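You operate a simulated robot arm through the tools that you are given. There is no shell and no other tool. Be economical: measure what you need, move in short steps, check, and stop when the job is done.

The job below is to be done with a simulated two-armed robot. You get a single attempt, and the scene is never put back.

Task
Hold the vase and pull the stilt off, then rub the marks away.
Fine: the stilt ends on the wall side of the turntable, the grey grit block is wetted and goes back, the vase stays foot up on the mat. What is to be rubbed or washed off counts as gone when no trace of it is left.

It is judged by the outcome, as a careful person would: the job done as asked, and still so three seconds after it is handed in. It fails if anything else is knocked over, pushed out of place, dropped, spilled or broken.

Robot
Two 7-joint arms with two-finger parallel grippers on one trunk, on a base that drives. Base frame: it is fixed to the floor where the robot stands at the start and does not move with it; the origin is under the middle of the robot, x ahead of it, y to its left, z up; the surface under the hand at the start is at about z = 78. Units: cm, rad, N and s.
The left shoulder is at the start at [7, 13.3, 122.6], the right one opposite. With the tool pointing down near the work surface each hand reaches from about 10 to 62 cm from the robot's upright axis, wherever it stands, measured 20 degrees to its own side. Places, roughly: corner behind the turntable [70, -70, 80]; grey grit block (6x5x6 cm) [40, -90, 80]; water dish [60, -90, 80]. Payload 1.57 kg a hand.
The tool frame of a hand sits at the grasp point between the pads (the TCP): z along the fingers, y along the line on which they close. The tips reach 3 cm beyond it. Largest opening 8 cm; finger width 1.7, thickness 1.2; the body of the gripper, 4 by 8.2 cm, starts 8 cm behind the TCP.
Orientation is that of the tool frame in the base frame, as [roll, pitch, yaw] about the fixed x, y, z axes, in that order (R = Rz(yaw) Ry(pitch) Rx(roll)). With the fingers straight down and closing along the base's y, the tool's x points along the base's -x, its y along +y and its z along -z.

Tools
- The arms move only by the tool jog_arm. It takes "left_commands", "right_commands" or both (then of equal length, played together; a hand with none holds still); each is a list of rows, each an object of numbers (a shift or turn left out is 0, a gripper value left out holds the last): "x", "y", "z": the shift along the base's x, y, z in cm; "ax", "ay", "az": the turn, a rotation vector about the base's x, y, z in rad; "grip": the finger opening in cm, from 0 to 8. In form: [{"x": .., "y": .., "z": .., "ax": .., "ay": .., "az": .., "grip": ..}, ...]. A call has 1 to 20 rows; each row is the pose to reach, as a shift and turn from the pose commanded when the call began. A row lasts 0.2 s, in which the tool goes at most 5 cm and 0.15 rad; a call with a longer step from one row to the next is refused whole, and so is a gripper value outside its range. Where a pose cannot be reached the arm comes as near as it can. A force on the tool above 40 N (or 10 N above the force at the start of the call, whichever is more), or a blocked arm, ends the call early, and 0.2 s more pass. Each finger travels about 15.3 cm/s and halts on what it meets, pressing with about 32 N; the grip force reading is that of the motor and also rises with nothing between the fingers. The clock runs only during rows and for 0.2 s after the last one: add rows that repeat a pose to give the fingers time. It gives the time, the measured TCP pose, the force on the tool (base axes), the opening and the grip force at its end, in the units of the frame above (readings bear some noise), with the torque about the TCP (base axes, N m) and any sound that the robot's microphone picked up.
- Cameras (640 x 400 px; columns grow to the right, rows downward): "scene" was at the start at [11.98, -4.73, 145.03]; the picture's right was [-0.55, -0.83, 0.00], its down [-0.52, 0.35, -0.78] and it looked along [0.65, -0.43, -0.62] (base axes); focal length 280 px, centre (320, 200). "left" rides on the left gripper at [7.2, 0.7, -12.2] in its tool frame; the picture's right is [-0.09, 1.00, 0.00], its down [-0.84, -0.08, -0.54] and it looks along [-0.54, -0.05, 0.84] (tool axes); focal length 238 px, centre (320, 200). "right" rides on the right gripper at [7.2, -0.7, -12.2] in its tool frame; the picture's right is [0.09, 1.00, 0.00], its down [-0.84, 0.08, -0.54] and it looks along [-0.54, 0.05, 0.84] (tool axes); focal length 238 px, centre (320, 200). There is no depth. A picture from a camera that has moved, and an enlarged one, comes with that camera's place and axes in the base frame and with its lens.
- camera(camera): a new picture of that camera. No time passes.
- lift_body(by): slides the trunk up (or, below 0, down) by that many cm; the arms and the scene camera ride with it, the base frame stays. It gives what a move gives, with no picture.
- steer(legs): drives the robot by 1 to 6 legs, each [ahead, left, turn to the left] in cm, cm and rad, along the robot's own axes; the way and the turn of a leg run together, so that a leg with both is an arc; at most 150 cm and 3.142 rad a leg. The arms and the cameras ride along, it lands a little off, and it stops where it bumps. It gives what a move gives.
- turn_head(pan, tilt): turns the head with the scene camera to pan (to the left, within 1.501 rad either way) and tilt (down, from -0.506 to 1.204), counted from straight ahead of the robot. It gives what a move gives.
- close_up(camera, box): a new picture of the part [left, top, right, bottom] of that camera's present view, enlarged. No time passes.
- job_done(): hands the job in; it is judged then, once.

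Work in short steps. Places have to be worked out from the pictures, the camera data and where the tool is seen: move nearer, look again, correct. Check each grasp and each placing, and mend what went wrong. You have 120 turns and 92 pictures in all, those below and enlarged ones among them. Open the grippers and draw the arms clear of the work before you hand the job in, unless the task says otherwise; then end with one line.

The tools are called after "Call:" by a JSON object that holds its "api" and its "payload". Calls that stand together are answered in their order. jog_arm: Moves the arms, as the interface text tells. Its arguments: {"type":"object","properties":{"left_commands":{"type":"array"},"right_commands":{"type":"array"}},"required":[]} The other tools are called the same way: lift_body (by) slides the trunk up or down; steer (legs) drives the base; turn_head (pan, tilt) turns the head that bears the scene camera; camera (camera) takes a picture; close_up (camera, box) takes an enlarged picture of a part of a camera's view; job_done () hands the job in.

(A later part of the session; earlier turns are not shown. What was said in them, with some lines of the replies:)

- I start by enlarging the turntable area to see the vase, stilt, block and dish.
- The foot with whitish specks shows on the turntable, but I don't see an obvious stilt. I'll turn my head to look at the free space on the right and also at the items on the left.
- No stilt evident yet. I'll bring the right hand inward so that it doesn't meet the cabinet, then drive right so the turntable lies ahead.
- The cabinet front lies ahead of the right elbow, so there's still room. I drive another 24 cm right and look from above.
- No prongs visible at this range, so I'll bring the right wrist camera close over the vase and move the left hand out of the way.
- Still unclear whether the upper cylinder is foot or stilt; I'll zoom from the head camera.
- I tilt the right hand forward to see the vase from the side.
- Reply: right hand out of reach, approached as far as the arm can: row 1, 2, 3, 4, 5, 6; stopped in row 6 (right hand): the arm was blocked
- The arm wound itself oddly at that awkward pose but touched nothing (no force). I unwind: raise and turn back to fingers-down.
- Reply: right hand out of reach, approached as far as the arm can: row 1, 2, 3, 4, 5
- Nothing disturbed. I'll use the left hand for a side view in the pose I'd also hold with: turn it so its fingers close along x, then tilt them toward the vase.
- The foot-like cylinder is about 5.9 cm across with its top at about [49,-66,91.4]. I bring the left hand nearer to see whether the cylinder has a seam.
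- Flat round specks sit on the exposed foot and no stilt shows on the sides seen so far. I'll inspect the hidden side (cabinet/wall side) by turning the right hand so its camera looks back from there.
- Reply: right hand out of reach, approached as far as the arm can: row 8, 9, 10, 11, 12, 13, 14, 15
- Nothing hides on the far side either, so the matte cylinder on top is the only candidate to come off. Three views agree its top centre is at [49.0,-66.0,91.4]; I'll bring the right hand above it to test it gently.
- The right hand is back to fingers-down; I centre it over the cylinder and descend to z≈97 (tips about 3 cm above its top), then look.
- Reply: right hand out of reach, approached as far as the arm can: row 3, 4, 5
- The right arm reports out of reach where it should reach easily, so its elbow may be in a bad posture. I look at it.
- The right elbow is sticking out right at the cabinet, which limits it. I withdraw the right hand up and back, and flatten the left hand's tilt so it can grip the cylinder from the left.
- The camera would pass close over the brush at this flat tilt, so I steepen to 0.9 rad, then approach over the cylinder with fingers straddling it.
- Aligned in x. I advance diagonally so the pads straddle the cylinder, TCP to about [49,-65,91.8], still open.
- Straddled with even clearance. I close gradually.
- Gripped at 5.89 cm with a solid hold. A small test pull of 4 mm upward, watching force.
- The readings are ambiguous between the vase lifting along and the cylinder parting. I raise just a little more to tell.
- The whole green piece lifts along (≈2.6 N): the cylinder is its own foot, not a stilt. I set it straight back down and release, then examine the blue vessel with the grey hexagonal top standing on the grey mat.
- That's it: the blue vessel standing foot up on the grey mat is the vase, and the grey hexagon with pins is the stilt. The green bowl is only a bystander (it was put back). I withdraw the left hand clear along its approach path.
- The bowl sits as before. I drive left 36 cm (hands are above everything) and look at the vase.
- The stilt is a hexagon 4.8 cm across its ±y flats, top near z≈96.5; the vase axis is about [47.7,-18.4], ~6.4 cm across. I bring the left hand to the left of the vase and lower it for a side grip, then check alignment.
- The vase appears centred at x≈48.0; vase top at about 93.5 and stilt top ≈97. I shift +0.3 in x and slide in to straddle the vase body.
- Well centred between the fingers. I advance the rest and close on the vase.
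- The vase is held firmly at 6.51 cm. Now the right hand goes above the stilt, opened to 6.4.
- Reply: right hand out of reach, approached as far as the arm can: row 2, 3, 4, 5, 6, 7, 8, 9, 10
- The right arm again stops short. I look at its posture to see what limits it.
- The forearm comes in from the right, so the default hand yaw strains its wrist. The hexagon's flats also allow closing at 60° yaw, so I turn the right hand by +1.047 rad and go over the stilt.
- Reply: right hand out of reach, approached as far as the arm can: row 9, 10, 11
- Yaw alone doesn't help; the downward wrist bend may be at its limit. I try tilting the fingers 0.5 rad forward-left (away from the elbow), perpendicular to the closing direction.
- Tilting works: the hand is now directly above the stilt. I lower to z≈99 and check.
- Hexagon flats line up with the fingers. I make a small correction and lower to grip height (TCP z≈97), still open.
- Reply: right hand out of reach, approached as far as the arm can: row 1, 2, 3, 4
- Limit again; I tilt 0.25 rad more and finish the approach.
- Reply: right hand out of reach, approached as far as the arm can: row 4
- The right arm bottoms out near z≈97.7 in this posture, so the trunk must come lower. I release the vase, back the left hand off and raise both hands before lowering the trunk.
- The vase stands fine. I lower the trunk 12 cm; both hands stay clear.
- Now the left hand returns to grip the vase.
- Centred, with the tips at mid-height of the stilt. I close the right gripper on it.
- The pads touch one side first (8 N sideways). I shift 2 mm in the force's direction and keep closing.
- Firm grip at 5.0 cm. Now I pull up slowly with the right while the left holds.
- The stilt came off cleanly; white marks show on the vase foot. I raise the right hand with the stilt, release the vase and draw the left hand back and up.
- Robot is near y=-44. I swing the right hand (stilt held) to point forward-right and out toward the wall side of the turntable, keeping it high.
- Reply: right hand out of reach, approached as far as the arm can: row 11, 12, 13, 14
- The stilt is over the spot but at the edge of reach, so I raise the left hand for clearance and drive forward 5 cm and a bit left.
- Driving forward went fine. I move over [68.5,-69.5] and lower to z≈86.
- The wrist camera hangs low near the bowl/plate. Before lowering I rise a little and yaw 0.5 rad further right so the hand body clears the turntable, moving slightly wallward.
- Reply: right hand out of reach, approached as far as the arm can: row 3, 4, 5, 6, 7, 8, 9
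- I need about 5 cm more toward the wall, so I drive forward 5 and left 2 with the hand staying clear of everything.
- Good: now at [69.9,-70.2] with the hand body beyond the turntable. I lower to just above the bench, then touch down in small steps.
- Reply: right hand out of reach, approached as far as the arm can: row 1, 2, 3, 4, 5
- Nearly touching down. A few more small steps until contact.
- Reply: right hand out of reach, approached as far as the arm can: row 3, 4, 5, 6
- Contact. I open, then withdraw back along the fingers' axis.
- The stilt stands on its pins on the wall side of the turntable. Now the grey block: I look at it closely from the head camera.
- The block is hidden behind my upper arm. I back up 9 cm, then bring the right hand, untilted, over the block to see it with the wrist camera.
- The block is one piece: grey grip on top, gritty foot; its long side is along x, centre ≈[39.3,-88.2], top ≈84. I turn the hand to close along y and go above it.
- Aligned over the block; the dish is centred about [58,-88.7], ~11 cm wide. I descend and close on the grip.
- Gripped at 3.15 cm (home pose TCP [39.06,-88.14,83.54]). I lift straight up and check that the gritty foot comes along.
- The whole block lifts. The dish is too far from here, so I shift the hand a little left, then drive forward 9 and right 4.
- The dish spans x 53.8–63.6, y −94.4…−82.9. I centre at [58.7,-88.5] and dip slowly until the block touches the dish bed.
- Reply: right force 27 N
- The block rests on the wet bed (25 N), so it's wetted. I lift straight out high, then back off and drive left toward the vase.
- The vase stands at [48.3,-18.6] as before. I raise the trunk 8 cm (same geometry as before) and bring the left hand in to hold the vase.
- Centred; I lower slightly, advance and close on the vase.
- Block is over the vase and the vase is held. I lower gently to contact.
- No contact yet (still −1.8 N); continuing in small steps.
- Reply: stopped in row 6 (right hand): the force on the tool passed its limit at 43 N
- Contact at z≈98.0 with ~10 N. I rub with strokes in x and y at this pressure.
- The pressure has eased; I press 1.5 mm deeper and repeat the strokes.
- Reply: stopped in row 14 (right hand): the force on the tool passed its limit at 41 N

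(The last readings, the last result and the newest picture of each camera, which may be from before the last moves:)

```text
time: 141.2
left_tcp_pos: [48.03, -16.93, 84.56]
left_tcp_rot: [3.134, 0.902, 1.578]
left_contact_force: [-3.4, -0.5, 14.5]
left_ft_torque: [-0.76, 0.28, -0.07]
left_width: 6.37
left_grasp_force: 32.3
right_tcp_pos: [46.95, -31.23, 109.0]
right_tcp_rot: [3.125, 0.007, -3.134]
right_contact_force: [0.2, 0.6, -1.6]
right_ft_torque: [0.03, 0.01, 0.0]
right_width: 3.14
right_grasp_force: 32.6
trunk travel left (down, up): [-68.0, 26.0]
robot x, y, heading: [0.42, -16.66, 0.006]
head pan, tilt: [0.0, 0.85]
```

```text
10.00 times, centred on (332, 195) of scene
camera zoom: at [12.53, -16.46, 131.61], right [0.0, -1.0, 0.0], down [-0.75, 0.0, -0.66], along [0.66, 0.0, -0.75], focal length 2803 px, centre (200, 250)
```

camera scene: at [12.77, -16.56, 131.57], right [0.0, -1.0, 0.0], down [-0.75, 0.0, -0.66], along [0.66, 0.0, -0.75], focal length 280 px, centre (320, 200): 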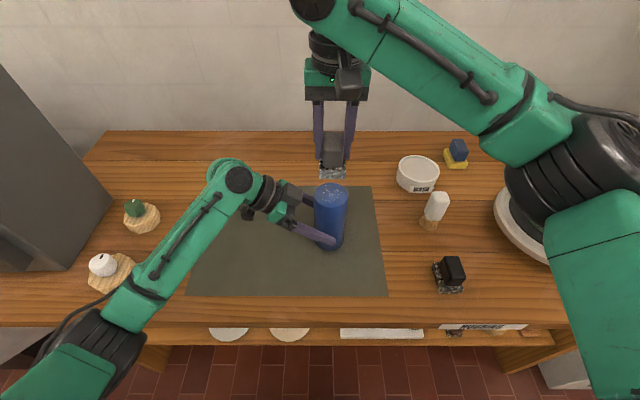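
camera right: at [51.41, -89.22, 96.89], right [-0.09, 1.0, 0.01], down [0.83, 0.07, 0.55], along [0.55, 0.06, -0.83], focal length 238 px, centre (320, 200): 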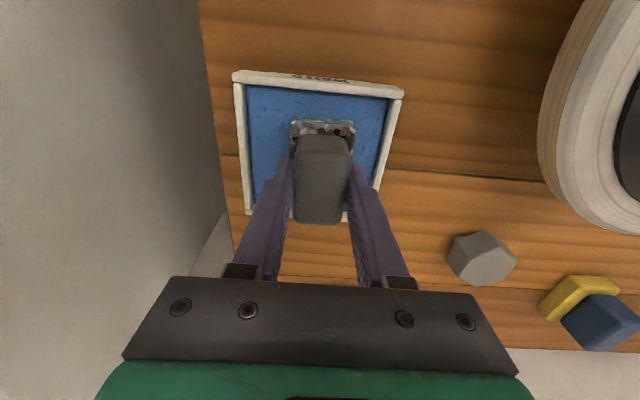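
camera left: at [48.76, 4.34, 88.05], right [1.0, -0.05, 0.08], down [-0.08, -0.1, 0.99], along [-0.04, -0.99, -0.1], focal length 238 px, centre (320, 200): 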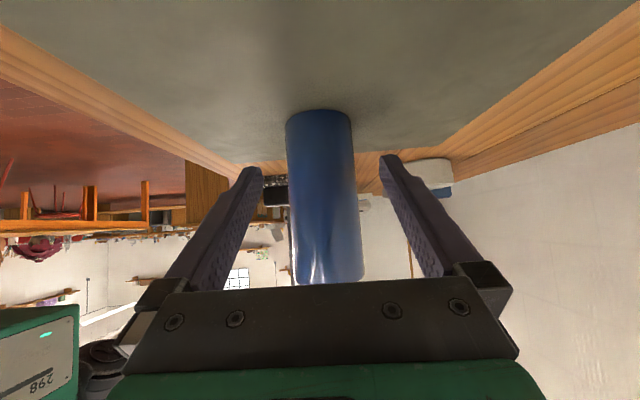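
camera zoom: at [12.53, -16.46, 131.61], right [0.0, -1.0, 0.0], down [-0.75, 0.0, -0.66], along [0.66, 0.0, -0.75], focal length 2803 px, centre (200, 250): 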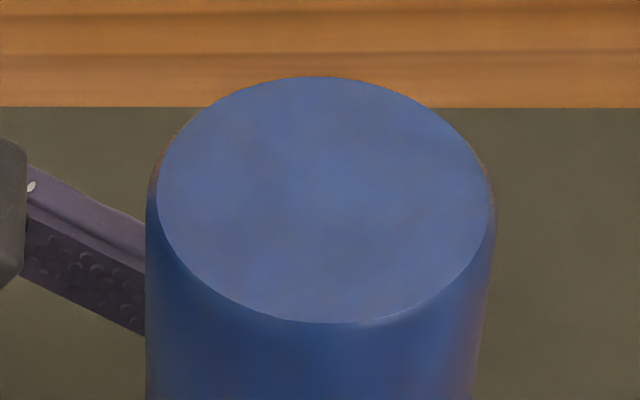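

The foot looks clean. I double-check from a second angle with the right wrist camera.

Call:
{"api": "close_up", "payload": {"camera": "right", "box": [374, 105, 474, 175]}}

```text
5.71 times, centred on (424, 140) of right
camera zoom: at [39.83, -32.25, 121.03], right [-0.1, 0.99, 0.02], down [0.83, 0.08, 0.55], along [0.55, 0.07, -0.83], focal length 1362 px, centre (-274, 543)
```

zoom: 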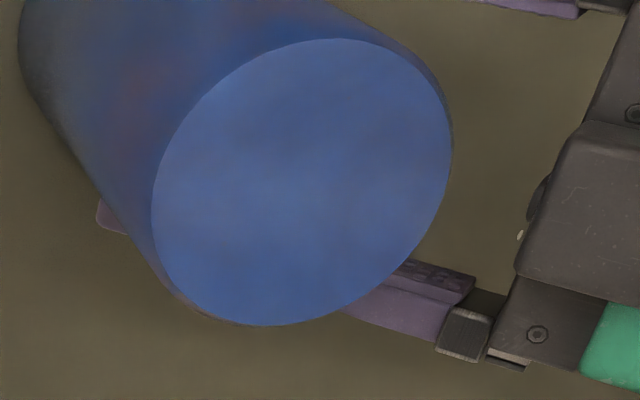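

Clean from both sides. I release the vase, withdraw the left hand, and look at the vase once.

Call:
{"api": "jog_arm", "payload": {"left_commands": [{"grip": 6.6}, {"grip": 7.0}, {"grip": 7.6}, {"grip": 8}, {"grip": 8}, {"y": 2}, {"y": 5}, {"y": 8}, {"y": 11.5}, {"y": 11.5, "z": 4}, {"y": 11.5, "z": 8}, {"y": 11.5, "z": 12}, {"y": 11.5, "z": 16}, {"y": 11.5, "z": 20}, {"y": 11.5, "z": 24}, {"y": 11.5, "z": 28}, {"y": 11.5, "z": 30}]}}

Call:
{"api": "camera", "payload": {"camera": "scene"}}

```text
time: 144.8
left_tcp_pos: [48.07, -5.43, 114.43]
left_tcp_rot: [3.137, 0.897, 1.579]
left_contact_force: [-0.7, -0.2, -0.4]
left_ft_torque: [-0.03, -0.03, -0.01]
left_width: 7.99
left_grasp_force: 0.0
right_tcp_pos: [47.2, -31.39, 108.87]
right_tcp_rot: [3.123, 0.006, -3.132]
right_contact_force: [1.3, -0.1, -0.8]
right_ft_torque: [0.0, 0.03, 0.04]
right_width: 3.14
right_grasp_force: 31.9
trunk travel left (down, up): [-68.0, 26.0]
robot x, y, heading: [0.09, -16.57, 0.004]
head pan, tilt: [0.0, 0.85]
```

```text
9 pictures are left
camera scene: at [12.76, -16.58, 131.58], right [0.0, -1.0, 0.0], down [-0.75, 0.0, -0.66], along [0.66, 0.0, -0.75], focal length 280 px, centre (320, 200)
```

scene: 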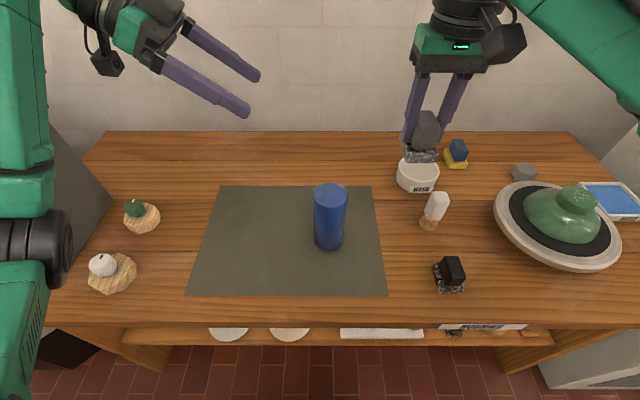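

I see a hint of something at the vase's upper-left rim, so I enlarge it.

Call:
{"api": "close_up", "payload": {"camera": "scene", "box": [298, 175, 362, 215]}}

```text
10.00 times, centred on (330, 195) of scene
camera zoom: at [12.76, -16.58, 131.58], right [0.0, -1.0, 0.0], down [-0.75, 0.0, -0.66], along [0.66, 0.0, -0.75], focal length 2803 px, centre (220, 250)
```

zoom: 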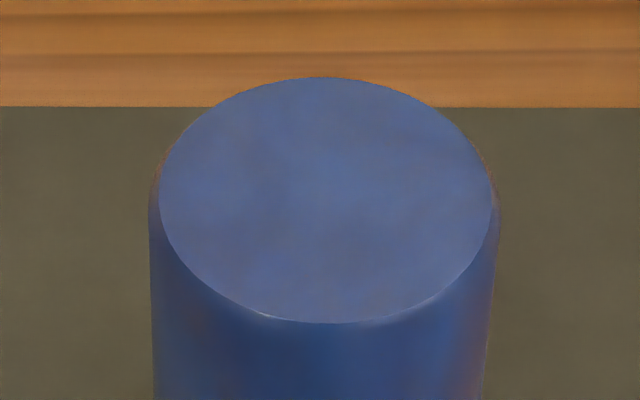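

The foot is spotless. Now I drive right, lower the trunk as before, and carry the block back over its place.

Call:
{"api": "steer", "payload": {"legs": [[0, -27.4, 0]]}}

Call:
{"api": "lift_body", "payload": {"by": -8}}

Call:
{"api": "jog_arm", "payload": {"right_commands": [{"y": -4, "x": -1.5}, {"y": -8, "x": -3}, {"y": -12, "x": -4.5}, {"y": -16, "x": -6}, {"y": -20, "x": -7.5}, {"y": -24, "x": -8}, {"y": -27, "x": -8}, {"y": -28.5, "x": -8, "z": -2}, {"y": -28.5, "x": -8, "z": -2}]}}

```text
time: 146.7
left_tcp_pos: [48.18, -31.83, 114.43]
left_tcp_rot: [3.136, 0.901, 1.585]
left_contact_force: [0.8, -0.1, -0.7]
left_ft_torque: [-0.04, -0.02, -0.03]
left_width: 7.99
left_grasp_force: 0.1
right_tcp_pos: [47.4, -57.79, 108.9]
right_tcp_rot: [3.124, 0.008, -3.129]
right_contact_force: [0.3, -0.3, -0.8]
right_ft_torque: [0.03, 0.0, -0.01]
right_width: 3.14
right_grasp_force: 32.0
trunk travel left (down, up): [-68.0, 26.0]
robot x, y, heading: [0.12, -43.73, 0.008]
head pan, tilt: [0.0, 0.85]
```

```text
time: 147.9
left_tcp_pos: [48.22, -31.94, 106.52]
left_tcp_rot: [3.135, 0.898, 1.586]
left_contact_force: [-0.5, 0.9, -0.5]
left_ft_torque: [0.01, -0.02, -0.01]
left_width: 7.99
left_grasp_force: 0.1
right_tcp_pos: [47.48, -57.81, 100.85]
right_tcp_rot: [3.124, 0.007, -3.126]
right_contact_force: [-0.7, -0.5, -1.5]
right_ft_torque: [-0.03, 0.0, 0.02]
right_width: 3.18
right_grasp_force: 32.1
trunk travel left (down, up): [-60.0, 34.0]
robot x, y, heading: [0.13, -43.32, 0.01]
head pan, tilt: [0.0, 0.85]
```

```text
time: 149.9
left_tcp_pos: [48.3, -31.96, 106.41]
left_tcp_rot: [3.136, 0.898, 1.585]
left_contact_force: [-0.4, 0.4, 0.5]
left_ft_torque: [0.03, -0.05, 0.0]
left_width: 7.97
left_grasp_force: 0.0
right_tcp_pos: [39.17, -86.1, 98.96]
right_tcp_rot: [3.123, 0.005, -3.126]
right_contact_force: [-1.0, -0.8, -1.7]
right_ft_torque: [0.0, -0.01, 0.0]
right_width: 3.18
right_grasp_force: 32.6
trunk travel left (down, up): [-60.0, 34.0]
robot x, y, heading: [0.27, -43.51, 0.009]
head pan, tilt: [0.0, 0.85]
```

I correct to the home position and lower to just above the bench, then touch down.

Call:
{"api": "jog_arm", "payload": {"right_commands": [{"y": -1, "z": -3, "az": -0.015}, {"x": -0.1, "y": -2.05, "z": -6, "az": -0.015}, {"x": -0.1, "y": -2.05, "z": -9, "az": -0.015}, {"x": -0.1, "y": -2.05, "z": -12, "az": -0.015}, {"x": -0.1, "y": -2.05, "z": -14.3, "az": -0.015}, {"x": -0.1, "y": -2.05, "z": -14.3, "az": -0.015}]}}

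Call:
{"api": "jog_arm", "payload": {"right_commands": [{"z": -0.2}, {"z": -0.4}, {"z": -0.6}, {"z": -0.8}, {"z": -1.0}, {"z": -1.0}]}}

Call:
{"api": "camera", "payload": {"camera": "right"}}

```text
time: 151.3
left_tcp_pos: [48.33, -31.85, 106.37]
left_tcp_rot: [3.136, 0.899, 1.585]
left_contact_force: [-0.2, 0.2, 1.0]
left_ft_torque: [0.02, -0.02, 0.01]
left_width: 8.01
left_grasp_force: 0.0
right_tcp_pos: [39.17, -88.39, 84.44]
right_tcp_rot: [3.124, 0.007, 3.14]
right_contact_force: [0.2, -1.1, -1.6]
right_ft_torque: [-0.01, -0.02, -0.01]
right_width: 3.13
right_grasp_force: 31.9
trunk travel left (down, up): [-60.0, 34.0]
robot x, y, heading: [0.51, -43.68, 0.01]
head pan, tilt: [0.0, 0.85]
```

```text
time: 152.7
left_tcp_pos: [48.23, -31.89, 106.4]
left_tcp_rot: [3.136, 0.899, 1.585]
left_contact_force: [0.7, 0.5, 0.2]
left_ft_torque: [-0.01, -0.06, -0.01]
left_width: 8.02
left_grasp_force: 0.1
right_tcp_pos: [39.34, -88.44, 83.53]
right_tcp_rot: [3.124, 0.005, -3.141]
right_contact_force: [-0.6, 0.0, -2.5]
right_ft_torque: [-0.01, 0.0, -0.01]
right_width: 3.16
right_grasp_force: 32.4
trunk travel left (down, up): [-60.0, 34.0]
robot x, y, heading: [-0.02, -43.67, 0.01]
head pan, tilt: [0.0, 0.85]
```

```text
7 pictures are left
camera right: at [32.2, -89.29, 95.58], right [-0.09, 1.0, 0.02], down [0.83, 0.07, 0.55], along [0.54, 0.07, -0.84], focal length 238 px, centre (320, 200)
```

right: 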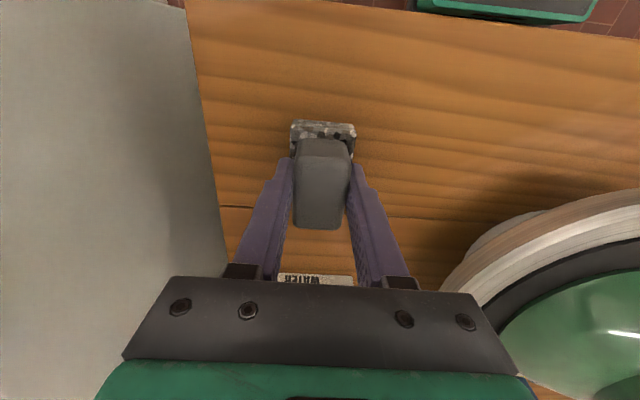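

Not yet touching; small position correction and continue down in small steps.

Call:
{"api": "jog_arm", "payload": {"right_commands": [{"x": -0.2, "y": 0.25}, {"x": -0.2, "y": 0.25, "z": -0.15}, {"x": -0.2, "y": 0.25, "z": -0.3}, {"x": -0.2, "y": 0.25, "z": -0.45}, {"x": -0.2, "y": 0.25, "z": -0.6}, {"x": -0.2, "y": 0.25, "z": -0.7}, {"x": -0.2, "y": 0.25, "z": -0.7}]}}

```text
time: 154.3
left_tcp_pos: [48.19, -31.82, 106.32]
left_tcp_rot: [3.135, 0.9, 1.583]
left_contact_force: [0.5, -0.7, 0.3]
left_ft_torque: [0.01, 0.0, -0.01]
left_width: 7.98
left_grasp_force: 0.1
right_tcp_pos: [39.19, -88.04, 83.02]
right_tcp_rot: [3.125, 0.011, 3.141]
right_contact_force: [2.5, -3.6, 14.4]
right_ft_torque: [-0.5, 0.32, 0.1]
right_width: 3.17
right_grasp_force: 31.6
trunk travel left (down, up): [-60.0, 34.0]
robot x, y, heading: [0.21, -43.45, 0.007]
head pan, tilt: [0.0, 0.85]
```

The block is down (14 N). I open and rise clear.

Call:
{"api": "jog_arm", "payload": {"right_commands": [{"z": 0.15, "grip": 3.6}, {"z": 0.15, "grip": 4.6}, {"z": 0.15, "grip": 6}, {"z": 0.15, "grip": 8}, {"z": 0.15, "grip": 8}, {"z": 3}, {"z": 7}, {"z": 11}, {"z": 15, "y": 3}, {"z": 19, "y": 6}, {"z": 23, "y": 8}, {"z": 23, "y": 8}]}}

Call:
{"api": "camera", "payload": {"camera": "right"}}

Call:
{"api": "turn_head", "payload": {"pan": 0.1, "tilt": 0.7}}

Call:
{"api": "camera", "payload": {"camera": "scene"}}

```text
time: 156.9
left_tcp_pos: [47.9, -31.83, 106.45]
left_tcp_rot: [3.131, 0.902, 1.581]
left_contact_force: [-0.8, 0.4, 1.0]
left_ft_torque: [0.04, 0.0, 0.03]
left_width: 8.02
left_grasp_force: 0.0
right_tcp_pos: [38.83, -80.18, 106.17]
right_tcp_rot: [3.123, 0.009, 3.141]
right_contact_force: [0.0, 0.0, 0.6]
right_ft_torque: [0.0, -0.05, -0.02]
right_width: 8.0
right_grasp_force: 0.0
trunk travel left (down, up): [-60.0, 34.0]
robot x, y, heading: [0.4, -43.4, 0.01]
head pan, tilt: [0.0, 0.85]
```

```text
6 pictures are left
camera right: at [31.8, -80.95, 118.2], right [-0.09, 1.0, 0.02], down [0.83, 0.07, 0.55], along [0.55, 0.06, -0.83], focal length 238 px, centre (320, 200)
```

right: 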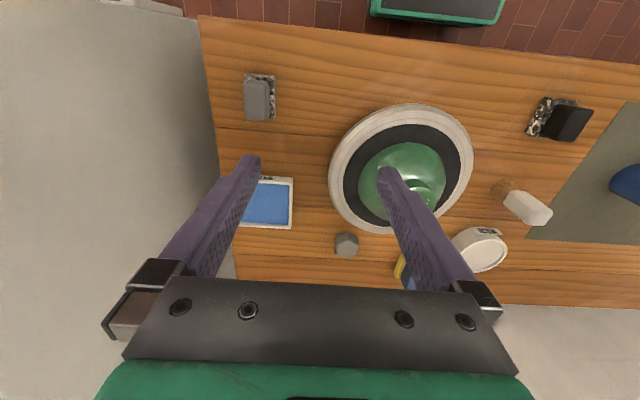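

```text
time: 157.6
left_tcp_pos: [48.35, -31.94, 106.34]
left_tcp_rot: [3.139, 0.898, 1.586]
left_contact_force: [0.5, -0.8, -0.7]
left_ft_torque: [0.01, 0.06, -0.03]
left_width: 7.98
left_grasp_force: 0.0
right_tcp_pos: [39.38, -80.17, 105.93]
right_tcp_rot: [3.123, 0.006, 3.142]
right_contact_force: [0.8, -0.2, 0.0]
right_ft_torque: [-0.02, -0.03, 0.01]
right_width: 8.03
right_grasp_force: 0.1
trunk travel left (down, up): [-60.0, 34.0]
robot x, y, heading: [0.62, -43.08, 0.008]
head pan, tilt: [0.099, 0.7]
```

```text
5 pictures are left
camera scene: at [13.62, -42.44, 124.79], right [0.11, -0.99, 0.0], down [-0.64, -0.07, -0.76], along [0.76, 0.08, -0.65], focal length 280 px, centre (320, 200)
```

scene: 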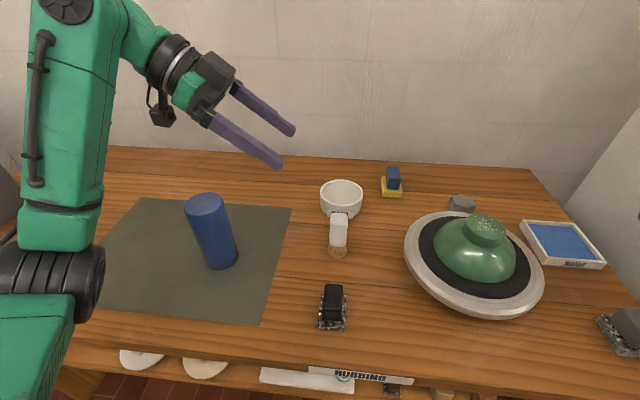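

The stilt stands wall-side of the turntable, the block is back in its place, the vase is foot up on the mat and spotless, the bowl and dish are undisturbed, and both hands are open and clear. I hand in.

Call:
{"api": "job_done", "payload": {}}

```text
The job is handed in.
```

The job is finished and handed in: the stilt is off and stands on the wall side of the turntable. The marks are rubbed off the vase, which stays foot up on the mat. The grey grit block was wetted and put back. Early on I mistook the green bowl on the turntable for the vase, lifted it about 1 cm and set it back in place.
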